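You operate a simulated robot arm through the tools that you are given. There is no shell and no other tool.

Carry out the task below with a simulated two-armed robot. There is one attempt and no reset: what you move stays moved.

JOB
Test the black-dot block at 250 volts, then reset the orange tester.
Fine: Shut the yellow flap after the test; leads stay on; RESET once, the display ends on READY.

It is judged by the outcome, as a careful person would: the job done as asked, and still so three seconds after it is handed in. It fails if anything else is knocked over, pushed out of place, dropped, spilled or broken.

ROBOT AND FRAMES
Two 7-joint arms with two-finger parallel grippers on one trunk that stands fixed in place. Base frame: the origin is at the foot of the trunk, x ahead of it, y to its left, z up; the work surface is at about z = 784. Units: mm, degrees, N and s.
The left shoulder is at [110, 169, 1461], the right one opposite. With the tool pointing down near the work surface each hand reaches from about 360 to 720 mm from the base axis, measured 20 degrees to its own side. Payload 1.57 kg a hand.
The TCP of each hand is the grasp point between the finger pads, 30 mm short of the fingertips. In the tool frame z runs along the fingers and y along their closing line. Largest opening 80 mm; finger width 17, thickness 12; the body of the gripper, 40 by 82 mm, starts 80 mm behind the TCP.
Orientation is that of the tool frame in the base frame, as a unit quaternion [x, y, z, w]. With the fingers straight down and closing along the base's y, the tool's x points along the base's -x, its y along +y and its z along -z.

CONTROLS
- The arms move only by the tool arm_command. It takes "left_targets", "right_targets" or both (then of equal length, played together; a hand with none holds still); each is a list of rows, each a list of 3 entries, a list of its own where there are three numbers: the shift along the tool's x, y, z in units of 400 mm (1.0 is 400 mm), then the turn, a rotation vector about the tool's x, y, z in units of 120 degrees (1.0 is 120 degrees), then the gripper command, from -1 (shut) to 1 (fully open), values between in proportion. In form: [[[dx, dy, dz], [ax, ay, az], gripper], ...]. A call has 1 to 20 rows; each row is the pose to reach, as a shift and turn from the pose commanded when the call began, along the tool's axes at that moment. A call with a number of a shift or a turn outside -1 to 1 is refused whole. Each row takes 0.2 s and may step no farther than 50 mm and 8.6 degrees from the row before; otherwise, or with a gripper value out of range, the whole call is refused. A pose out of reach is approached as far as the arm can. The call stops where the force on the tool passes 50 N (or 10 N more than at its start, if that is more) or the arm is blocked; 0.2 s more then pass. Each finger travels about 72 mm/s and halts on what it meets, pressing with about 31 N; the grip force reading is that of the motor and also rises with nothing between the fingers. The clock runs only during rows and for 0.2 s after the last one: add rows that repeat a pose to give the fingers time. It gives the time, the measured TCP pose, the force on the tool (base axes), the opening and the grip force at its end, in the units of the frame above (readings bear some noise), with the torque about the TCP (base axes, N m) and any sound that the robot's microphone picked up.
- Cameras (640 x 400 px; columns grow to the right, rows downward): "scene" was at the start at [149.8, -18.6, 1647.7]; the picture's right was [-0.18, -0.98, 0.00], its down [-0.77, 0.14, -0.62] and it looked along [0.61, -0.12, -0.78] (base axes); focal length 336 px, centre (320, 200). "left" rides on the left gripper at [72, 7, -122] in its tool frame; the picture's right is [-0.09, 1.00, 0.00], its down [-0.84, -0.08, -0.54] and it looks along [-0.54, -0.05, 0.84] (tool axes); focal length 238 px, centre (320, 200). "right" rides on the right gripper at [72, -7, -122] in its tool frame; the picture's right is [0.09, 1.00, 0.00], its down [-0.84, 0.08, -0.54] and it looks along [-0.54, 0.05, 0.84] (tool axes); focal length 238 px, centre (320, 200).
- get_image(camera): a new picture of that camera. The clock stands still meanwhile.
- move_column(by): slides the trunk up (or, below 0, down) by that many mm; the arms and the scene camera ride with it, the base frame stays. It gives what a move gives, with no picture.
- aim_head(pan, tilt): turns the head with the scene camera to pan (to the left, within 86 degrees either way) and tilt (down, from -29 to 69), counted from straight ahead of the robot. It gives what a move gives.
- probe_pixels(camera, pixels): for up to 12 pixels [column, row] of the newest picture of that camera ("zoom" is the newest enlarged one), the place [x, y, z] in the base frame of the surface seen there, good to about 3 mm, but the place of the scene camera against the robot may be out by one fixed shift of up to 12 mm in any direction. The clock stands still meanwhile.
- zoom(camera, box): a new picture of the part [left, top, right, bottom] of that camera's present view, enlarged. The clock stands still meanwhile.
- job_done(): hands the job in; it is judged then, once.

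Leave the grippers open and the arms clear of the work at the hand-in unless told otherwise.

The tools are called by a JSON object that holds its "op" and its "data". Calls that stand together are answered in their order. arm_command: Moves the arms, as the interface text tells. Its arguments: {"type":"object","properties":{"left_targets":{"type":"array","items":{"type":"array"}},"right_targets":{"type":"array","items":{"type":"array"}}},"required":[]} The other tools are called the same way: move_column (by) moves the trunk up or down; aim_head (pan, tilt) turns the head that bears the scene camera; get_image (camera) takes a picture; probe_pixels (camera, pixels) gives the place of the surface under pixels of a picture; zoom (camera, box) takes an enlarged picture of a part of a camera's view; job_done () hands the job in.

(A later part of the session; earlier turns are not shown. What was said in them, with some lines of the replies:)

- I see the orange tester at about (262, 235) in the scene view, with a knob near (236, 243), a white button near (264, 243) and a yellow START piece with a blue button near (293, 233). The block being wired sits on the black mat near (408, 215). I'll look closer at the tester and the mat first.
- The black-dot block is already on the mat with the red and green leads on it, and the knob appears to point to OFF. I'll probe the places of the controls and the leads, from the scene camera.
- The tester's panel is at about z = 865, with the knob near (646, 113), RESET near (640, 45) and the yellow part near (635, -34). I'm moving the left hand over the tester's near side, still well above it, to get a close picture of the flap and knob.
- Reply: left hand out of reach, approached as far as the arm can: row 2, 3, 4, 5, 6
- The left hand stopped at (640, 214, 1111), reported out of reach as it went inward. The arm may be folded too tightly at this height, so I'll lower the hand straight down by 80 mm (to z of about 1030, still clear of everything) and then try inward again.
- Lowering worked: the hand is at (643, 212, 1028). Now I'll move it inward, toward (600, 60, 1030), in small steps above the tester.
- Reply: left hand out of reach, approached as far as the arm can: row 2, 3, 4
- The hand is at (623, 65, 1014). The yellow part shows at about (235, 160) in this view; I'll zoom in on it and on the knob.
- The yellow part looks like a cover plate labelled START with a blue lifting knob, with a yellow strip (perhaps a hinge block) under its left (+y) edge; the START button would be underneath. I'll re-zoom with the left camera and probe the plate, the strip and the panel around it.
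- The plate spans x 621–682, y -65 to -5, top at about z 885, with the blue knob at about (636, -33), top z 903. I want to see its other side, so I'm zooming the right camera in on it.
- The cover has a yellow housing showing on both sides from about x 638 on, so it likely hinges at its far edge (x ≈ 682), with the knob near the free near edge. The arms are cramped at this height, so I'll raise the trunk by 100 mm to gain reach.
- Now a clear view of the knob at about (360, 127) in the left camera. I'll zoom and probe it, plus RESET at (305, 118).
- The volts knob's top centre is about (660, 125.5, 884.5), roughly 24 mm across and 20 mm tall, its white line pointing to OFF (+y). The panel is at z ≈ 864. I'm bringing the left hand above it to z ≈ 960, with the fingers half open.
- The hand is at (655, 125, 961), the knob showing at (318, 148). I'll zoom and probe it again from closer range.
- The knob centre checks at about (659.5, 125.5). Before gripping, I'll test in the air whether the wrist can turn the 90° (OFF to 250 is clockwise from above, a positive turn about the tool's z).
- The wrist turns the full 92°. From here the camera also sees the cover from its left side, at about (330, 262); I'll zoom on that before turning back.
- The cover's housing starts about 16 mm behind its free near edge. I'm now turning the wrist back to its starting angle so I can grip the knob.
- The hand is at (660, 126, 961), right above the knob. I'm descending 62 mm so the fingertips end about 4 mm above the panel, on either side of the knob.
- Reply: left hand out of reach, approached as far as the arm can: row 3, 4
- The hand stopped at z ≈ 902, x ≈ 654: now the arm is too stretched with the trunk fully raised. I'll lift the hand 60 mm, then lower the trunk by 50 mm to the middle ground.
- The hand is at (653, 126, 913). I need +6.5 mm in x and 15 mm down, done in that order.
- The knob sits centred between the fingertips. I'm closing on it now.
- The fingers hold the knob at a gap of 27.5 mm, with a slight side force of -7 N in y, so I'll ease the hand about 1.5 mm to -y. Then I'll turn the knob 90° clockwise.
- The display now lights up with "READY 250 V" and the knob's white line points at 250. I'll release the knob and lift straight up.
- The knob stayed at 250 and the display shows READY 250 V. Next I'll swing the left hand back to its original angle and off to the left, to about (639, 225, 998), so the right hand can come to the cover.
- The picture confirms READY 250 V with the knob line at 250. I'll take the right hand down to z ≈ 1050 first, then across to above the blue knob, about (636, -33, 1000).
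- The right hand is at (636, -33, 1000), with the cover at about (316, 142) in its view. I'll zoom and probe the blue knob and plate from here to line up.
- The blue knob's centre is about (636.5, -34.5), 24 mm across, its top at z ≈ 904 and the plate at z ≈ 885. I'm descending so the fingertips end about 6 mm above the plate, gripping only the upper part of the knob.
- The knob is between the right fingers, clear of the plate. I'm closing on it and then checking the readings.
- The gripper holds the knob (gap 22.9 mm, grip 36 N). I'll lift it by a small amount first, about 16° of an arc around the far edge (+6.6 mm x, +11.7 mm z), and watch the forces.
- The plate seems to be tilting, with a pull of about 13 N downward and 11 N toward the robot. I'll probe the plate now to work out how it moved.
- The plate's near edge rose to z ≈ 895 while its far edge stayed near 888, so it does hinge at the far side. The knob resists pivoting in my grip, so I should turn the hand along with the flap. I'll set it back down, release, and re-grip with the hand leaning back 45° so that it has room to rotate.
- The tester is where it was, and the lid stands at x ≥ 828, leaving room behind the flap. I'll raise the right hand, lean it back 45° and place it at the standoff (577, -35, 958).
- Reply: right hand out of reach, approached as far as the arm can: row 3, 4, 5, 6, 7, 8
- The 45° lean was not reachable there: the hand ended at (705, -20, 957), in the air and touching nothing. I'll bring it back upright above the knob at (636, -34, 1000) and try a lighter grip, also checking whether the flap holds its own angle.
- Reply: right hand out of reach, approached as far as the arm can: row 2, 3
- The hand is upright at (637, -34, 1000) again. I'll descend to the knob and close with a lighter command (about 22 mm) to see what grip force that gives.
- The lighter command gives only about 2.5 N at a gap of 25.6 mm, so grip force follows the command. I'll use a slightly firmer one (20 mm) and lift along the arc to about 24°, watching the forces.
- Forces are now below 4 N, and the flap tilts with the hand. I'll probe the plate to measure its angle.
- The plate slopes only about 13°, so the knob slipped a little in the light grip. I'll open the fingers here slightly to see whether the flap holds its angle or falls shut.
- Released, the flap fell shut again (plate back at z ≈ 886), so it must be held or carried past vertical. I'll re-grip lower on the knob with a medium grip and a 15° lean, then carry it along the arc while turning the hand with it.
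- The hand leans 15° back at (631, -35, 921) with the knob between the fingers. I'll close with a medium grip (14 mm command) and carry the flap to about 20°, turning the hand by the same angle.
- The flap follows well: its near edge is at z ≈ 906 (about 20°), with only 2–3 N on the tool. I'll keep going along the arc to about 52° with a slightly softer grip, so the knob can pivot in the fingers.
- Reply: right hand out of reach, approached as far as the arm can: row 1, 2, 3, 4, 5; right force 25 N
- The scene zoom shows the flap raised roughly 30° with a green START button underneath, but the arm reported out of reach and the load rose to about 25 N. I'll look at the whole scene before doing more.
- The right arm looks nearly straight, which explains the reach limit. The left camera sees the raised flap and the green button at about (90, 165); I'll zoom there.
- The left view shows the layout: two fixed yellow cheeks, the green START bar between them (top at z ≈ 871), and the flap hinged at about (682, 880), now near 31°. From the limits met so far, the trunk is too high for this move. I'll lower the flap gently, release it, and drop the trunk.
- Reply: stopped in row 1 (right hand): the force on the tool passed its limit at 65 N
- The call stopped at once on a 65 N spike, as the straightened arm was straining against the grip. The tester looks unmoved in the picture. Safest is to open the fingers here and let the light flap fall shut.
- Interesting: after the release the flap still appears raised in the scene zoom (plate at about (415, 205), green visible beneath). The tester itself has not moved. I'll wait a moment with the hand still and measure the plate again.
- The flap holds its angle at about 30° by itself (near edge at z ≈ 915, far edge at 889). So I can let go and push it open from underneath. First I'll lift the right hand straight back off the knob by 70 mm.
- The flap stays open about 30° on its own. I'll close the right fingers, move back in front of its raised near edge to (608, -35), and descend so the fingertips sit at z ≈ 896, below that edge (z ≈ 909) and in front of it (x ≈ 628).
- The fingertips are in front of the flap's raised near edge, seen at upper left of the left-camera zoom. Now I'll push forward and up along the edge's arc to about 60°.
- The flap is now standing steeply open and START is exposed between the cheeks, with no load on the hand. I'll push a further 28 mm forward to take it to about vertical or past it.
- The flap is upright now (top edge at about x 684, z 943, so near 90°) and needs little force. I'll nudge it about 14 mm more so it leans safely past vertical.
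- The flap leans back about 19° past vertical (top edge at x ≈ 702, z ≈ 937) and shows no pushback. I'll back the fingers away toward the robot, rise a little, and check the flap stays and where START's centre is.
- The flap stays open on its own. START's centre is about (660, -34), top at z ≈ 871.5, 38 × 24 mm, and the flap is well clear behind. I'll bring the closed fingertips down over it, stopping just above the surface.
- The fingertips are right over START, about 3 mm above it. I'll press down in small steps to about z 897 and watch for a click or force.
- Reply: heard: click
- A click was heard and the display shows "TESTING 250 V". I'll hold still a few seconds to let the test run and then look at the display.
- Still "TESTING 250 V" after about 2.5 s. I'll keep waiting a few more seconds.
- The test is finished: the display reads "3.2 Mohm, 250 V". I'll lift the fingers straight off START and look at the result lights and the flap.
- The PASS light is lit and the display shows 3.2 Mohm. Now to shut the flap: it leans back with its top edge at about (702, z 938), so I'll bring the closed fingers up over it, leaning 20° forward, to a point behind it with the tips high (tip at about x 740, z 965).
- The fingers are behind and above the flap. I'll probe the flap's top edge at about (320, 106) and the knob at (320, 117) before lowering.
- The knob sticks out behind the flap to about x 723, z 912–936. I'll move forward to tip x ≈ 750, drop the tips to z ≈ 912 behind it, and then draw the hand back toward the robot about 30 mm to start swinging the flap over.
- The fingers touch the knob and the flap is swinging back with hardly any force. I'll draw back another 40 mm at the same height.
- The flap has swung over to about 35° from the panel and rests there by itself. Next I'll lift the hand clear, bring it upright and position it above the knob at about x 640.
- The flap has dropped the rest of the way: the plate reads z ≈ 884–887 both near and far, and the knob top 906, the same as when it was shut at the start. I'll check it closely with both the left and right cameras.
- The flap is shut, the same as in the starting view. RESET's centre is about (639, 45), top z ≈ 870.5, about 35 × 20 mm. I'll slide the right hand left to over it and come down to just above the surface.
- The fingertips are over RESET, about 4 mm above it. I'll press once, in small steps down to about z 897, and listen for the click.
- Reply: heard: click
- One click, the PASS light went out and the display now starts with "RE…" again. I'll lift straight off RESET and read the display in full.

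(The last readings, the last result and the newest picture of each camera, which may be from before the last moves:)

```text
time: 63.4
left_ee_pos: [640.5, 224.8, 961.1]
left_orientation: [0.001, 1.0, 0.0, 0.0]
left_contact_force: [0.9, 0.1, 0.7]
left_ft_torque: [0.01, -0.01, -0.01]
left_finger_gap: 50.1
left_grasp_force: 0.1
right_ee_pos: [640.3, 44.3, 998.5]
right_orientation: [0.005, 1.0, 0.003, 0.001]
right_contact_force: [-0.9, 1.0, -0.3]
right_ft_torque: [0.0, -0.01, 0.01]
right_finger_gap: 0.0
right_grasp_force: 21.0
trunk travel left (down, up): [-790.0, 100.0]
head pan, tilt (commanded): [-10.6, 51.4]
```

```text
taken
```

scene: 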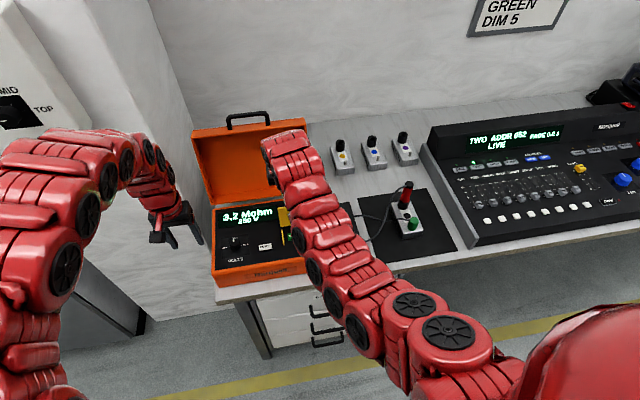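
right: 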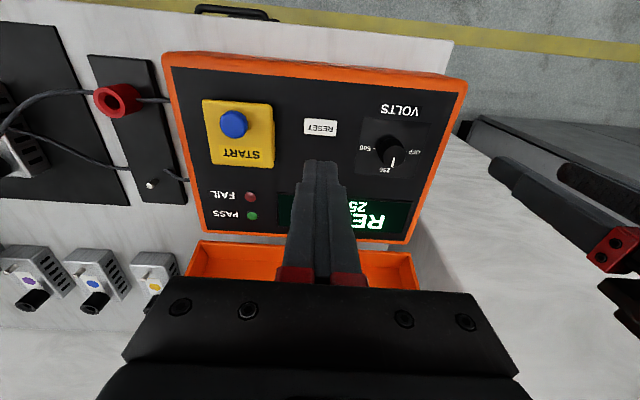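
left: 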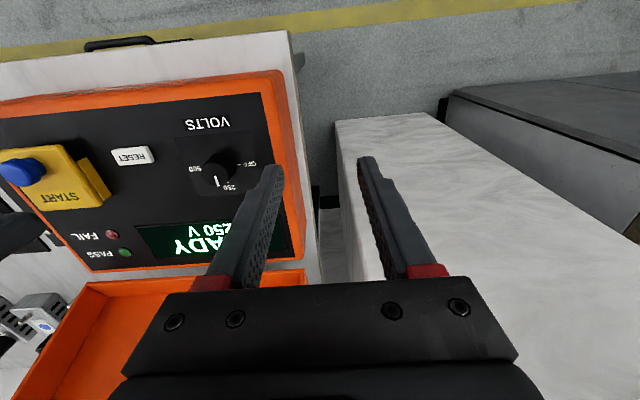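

The display reads "READY 250 V", PASS is off and the flap is shut. I'll now retire both hands to their own sides with the grippers opened: the right to about (640, -284, 1023) and the left to about (640, 285, 985).

{"op": "arm_command", "data": {"right_targets": [[[0, -0.1, -0.03], [0, 0, 0], -1], [[0, -0.2, -0.06], [0, 0, 0], -1], [[0, -0.3, -0.06], [0, 0, 0], -1], [[0, -0.4, -0.06], [0, 0, 0], -1], [[0, -0.5, -0.06], [0, 0, 0], -0.5], [[0, -0.6, -0.06], [0, 0, 0], 0], [[0, -0.7, -0.06], [0, 0, 0], 0.5], [[0, -0.8, -0.06], [0, 0, 0], 1], [[0, -0.82, -0.06], [0, 0, 0], 1], [[0, -0.82, -0.06], [0, 0, 0], 1]], "left_targets": [[[0, 0.02, -0.01], [0, 0, 0], 0.25], [[0, 0.04, -0.02], [0, 0, 0], 0.25], [[0, 0.06, -0.03], [0, 0, 0], 0.25], [[0, 0.08, -0.04], [0, 0, 0], 0.25], [[0, 0.1, -0.055], [0, 0, 0], 0.5], [[0, 0.12, -0.055], [0, 0, 0], 0.7], [[0, 0.14, -0.055], [0, 0, 0], 0.9], [[0, 0.15, -0.055], [0, 0, 0], 1], [[0, 0.15, -0.055], [0, 0, 0], 1], [[0, 0.15, -0.055], [0, 0, 0], 1]]}}

{"op": "get_image", "data": {"camera": "scene"}}

{"op": "zoom", "data": {"camera": "scene", "box": [200, 170, 330, 285]}}

{"op": "zoom", "data": {"camera": "scene", "box": [300, 130, 470, 270]}}

{"op": "get_image", "data": {"camera": "right"}}

```text
time: 65.6
left_ee_pos: [639.4, 286.2, 984.1]
left_orientation: [0.001, 1.0, 0.0, 0.001]
left_contact_force: [0.2, -0.5, -0.5]
left_ft_torque: [-0.06, 0.01, 0.0]
left_finger_gap: 79.9
left_grasp_force: 0.1
right_ee_pos: [636.5, -283.3, 1019.4]
right_orientation: [0.005, 1.0, 0.002, 0.001]
right_contact_force: [-0.5, 0.3, 0.1]
right_ft_torque: [0.01, -0.02, 0.03]
right_finger_gap: 80.0
right_grasp_force: 0.0
trunk travel left (down, up): [-790.0, 100.0]
head pan, tilt (commanded): [-10.6, 51.4]
```

```text
taken
```

scene: 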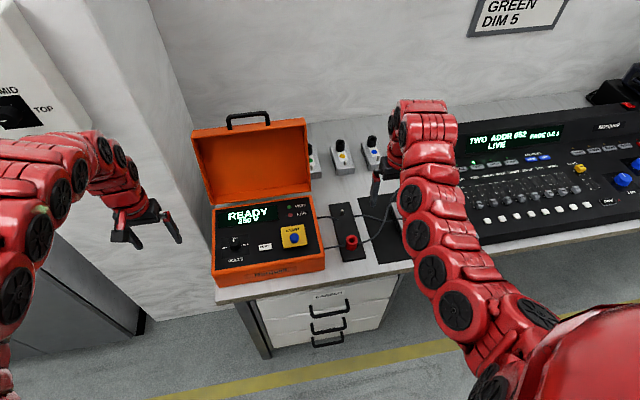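

```text
3.48 times, centred on (265, 228) of scene
```

zoom: 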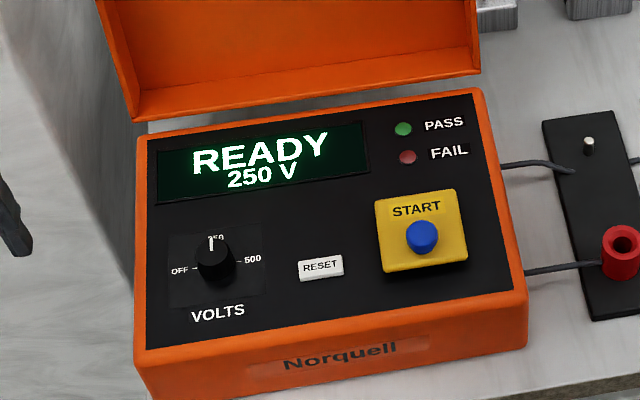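

```text
2.86 times, centred on (385, 200) of scene
```

zoom: 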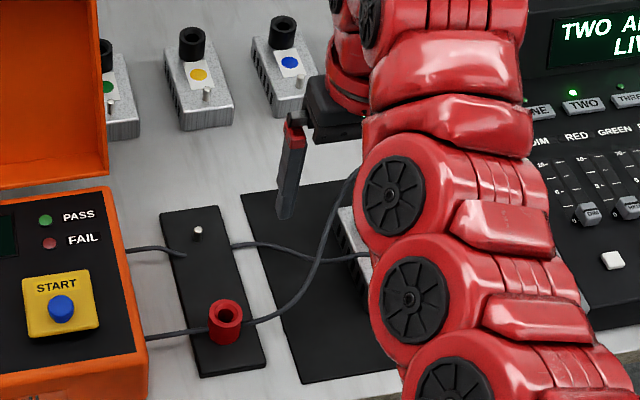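

```text
taken
```

right: 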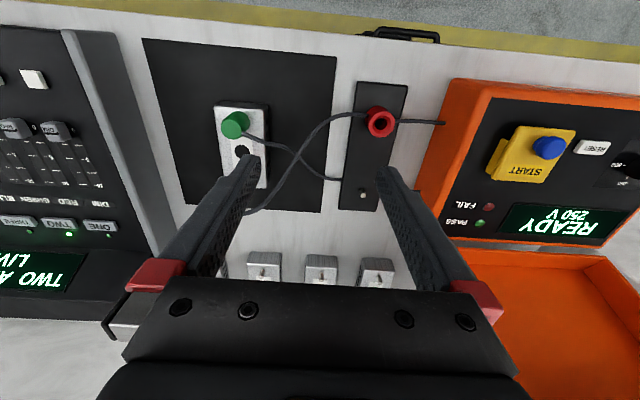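

Everything reads right: READY 250 V, knob at 250, flap shut, leads in place. The right finger hides the red plug in this view, so I'll raise the trunk 60 mm to get farther clear and confirm both leads are still on the block.

{"op": "move_column", "data": {"by": 60}}

{"op": "get_image", "data": {"camera": "right"}}

{"op": "zoom", "data": {"camera": "right", "box": [160, 50, 420, 250]}}

{"op": "zoom", "data": {"camera": "scene", "box": [210, 160, 450, 300]}}

```text
time: 66.6
left_ee_pos: [640.2, 285.7, 1044.2]
left_orientation: [0.001, 1.0, 0.0, 0.0]
left_contact_force: [-0.4, -0.2, 0.0]
left_ft_torque: [0.0, -0.03, 0.01]
left_finger_gap: 80.1
left_grasp_force: 0.0
right_ee_pos: [638.2, -283.8, 1079.6]
right_orientation: [0.005, 1.0, 0.002, 0.001]
right_contact_force: [0.6, -0.2, 0.2]
right_ft_torque: [0.02, -0.02, 0.0]
right_finger_gap: 80.0
right_grasp_force: 0.0
trunk travel left (down, up): [-850.0, 40.0]
head pan, tilt (commanded): [-10.6, 51.4]
```

```text
taken
```

right: 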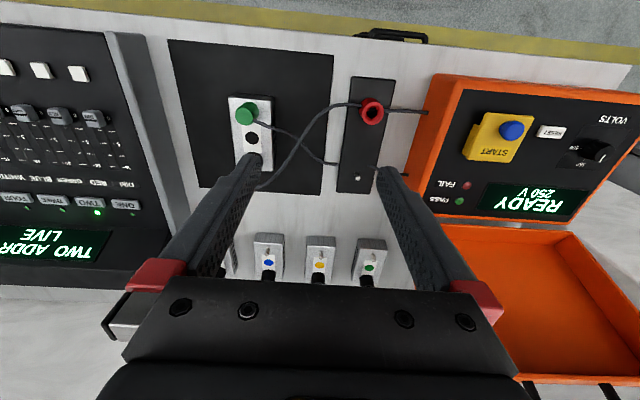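

```text
2.00 times, centred on (290, 150) of right
```

zoom: 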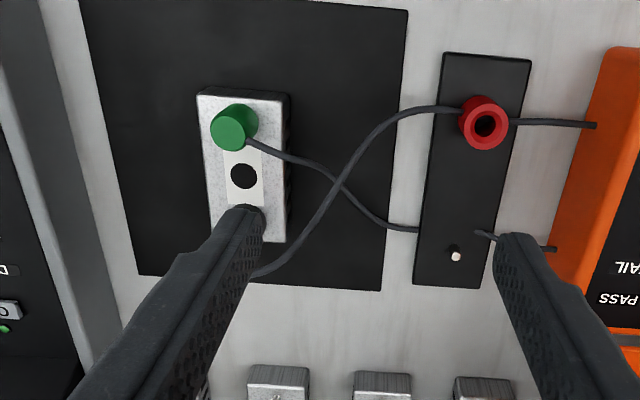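

```text
2.67 times, centred on (330, 230) of scene
```

zoom: 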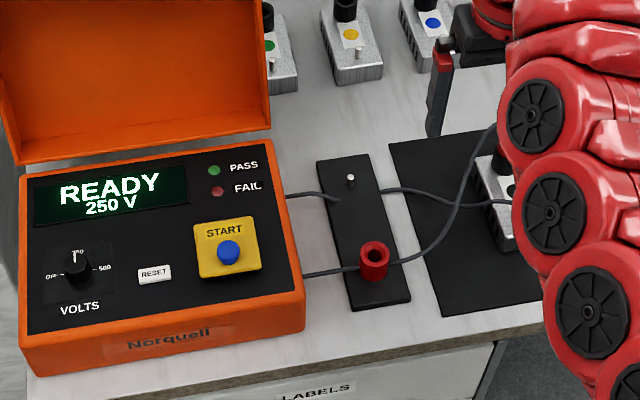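

The tester reads READY with the flap shut, and the green lead is on. To see the red plug plainly, I'll shift the right hand 50 mm to the left in the air and look again.

{"op": "arm_command", "data": {"right_targets": [[[0, 0.06, 0], [0, 0, 0], 1], [[0, 0.125, 0], [0, 0, 0], 1], [[0, 0.125, 0], [0, 0, 0], 1]]}}

{"op": "get_image", "data": {"camera": "right"}}

{"op": "zoom", "data": {"camera": "right", "box": [100, 50, 360, 250]}}

{"op": "get_image", "data": {"camera": "scene"}}

```text
time: 67.4
left_ee_pos: [639.2, 284.7, 1044.0]
left_orientation: [0.001, 1.0, 0.0, 0.0]
left_contact_force: [0.3, 0.5, 0.1]
left_ft_torque: [0.01, 0.01, 0.01]
left_finger_gap: 80.1
left_grasp_force: 0.0
right_ee_pos: [638.1, -234.1, 1079.0]
right_orientation: [0.005, 1.0, 0.003, 0.001]
right_contact_force: [0.6, -0.2, 0.1]
right_ft_torque: [0.03, 0.0, -0.03]
right_finger_gap: 80.2
right_grasp_force: 0.0
trunk travel left (down, up): [-850.0, 40.0]
head pan, tilt (commanded): [-10.6, 51.4]
```

```text
taken
```

right: 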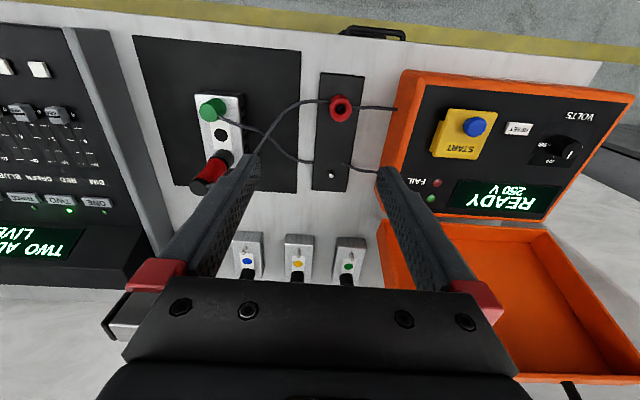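

```text
2.00 times, centred on (230, 150) of right
```

zoom: 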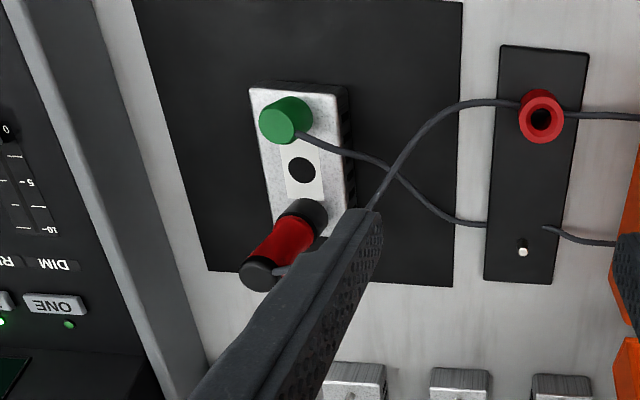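

```text
taken
```

scene: 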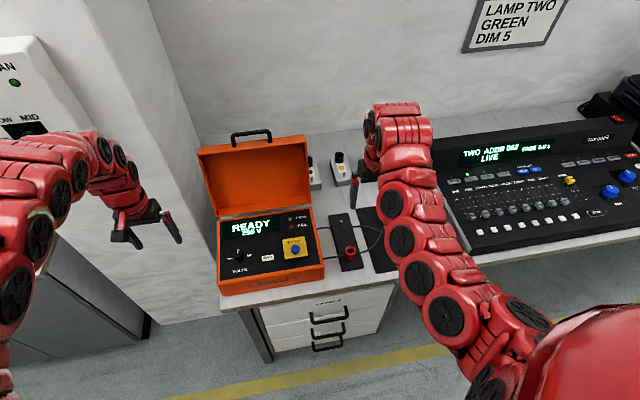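

The red plug and the green lead are both still on the black-dot block. The display reads READY 250 V, the flap is shut, nothing else has been moved, and both grippers are open and clear. I'm handing the job in.

{"op": "job_done", "data": {}}

```text
The job is handed in.
```

The black-dot block was tested at 250 volts and passed, and the tester has been reset to READY.

- **Test:** I turned the volts knob from OFF to 250 and pressed START once. The display showed TESTING, then 3.2 Mohm with the PASS light on.
- **Flap:** The yellow flap is shut again, lying flat as it was at the start.
- **Reset:** I pressed RESET once and heard one click. The PASS light went out and the display reads READY 250 V.
- **Leads:** The red and green leads are still on the block.
- **Opening the flap:** The first tries at lifting the flap by its knob failed. In one of them the arm strained and the force briefly reached 65 N. The tester did not move. I then let go and pushed the flap open from underneath.

In the last pictures nothing else had been moved. Both hands are open and clear of the work. The volts knob is still at 250.
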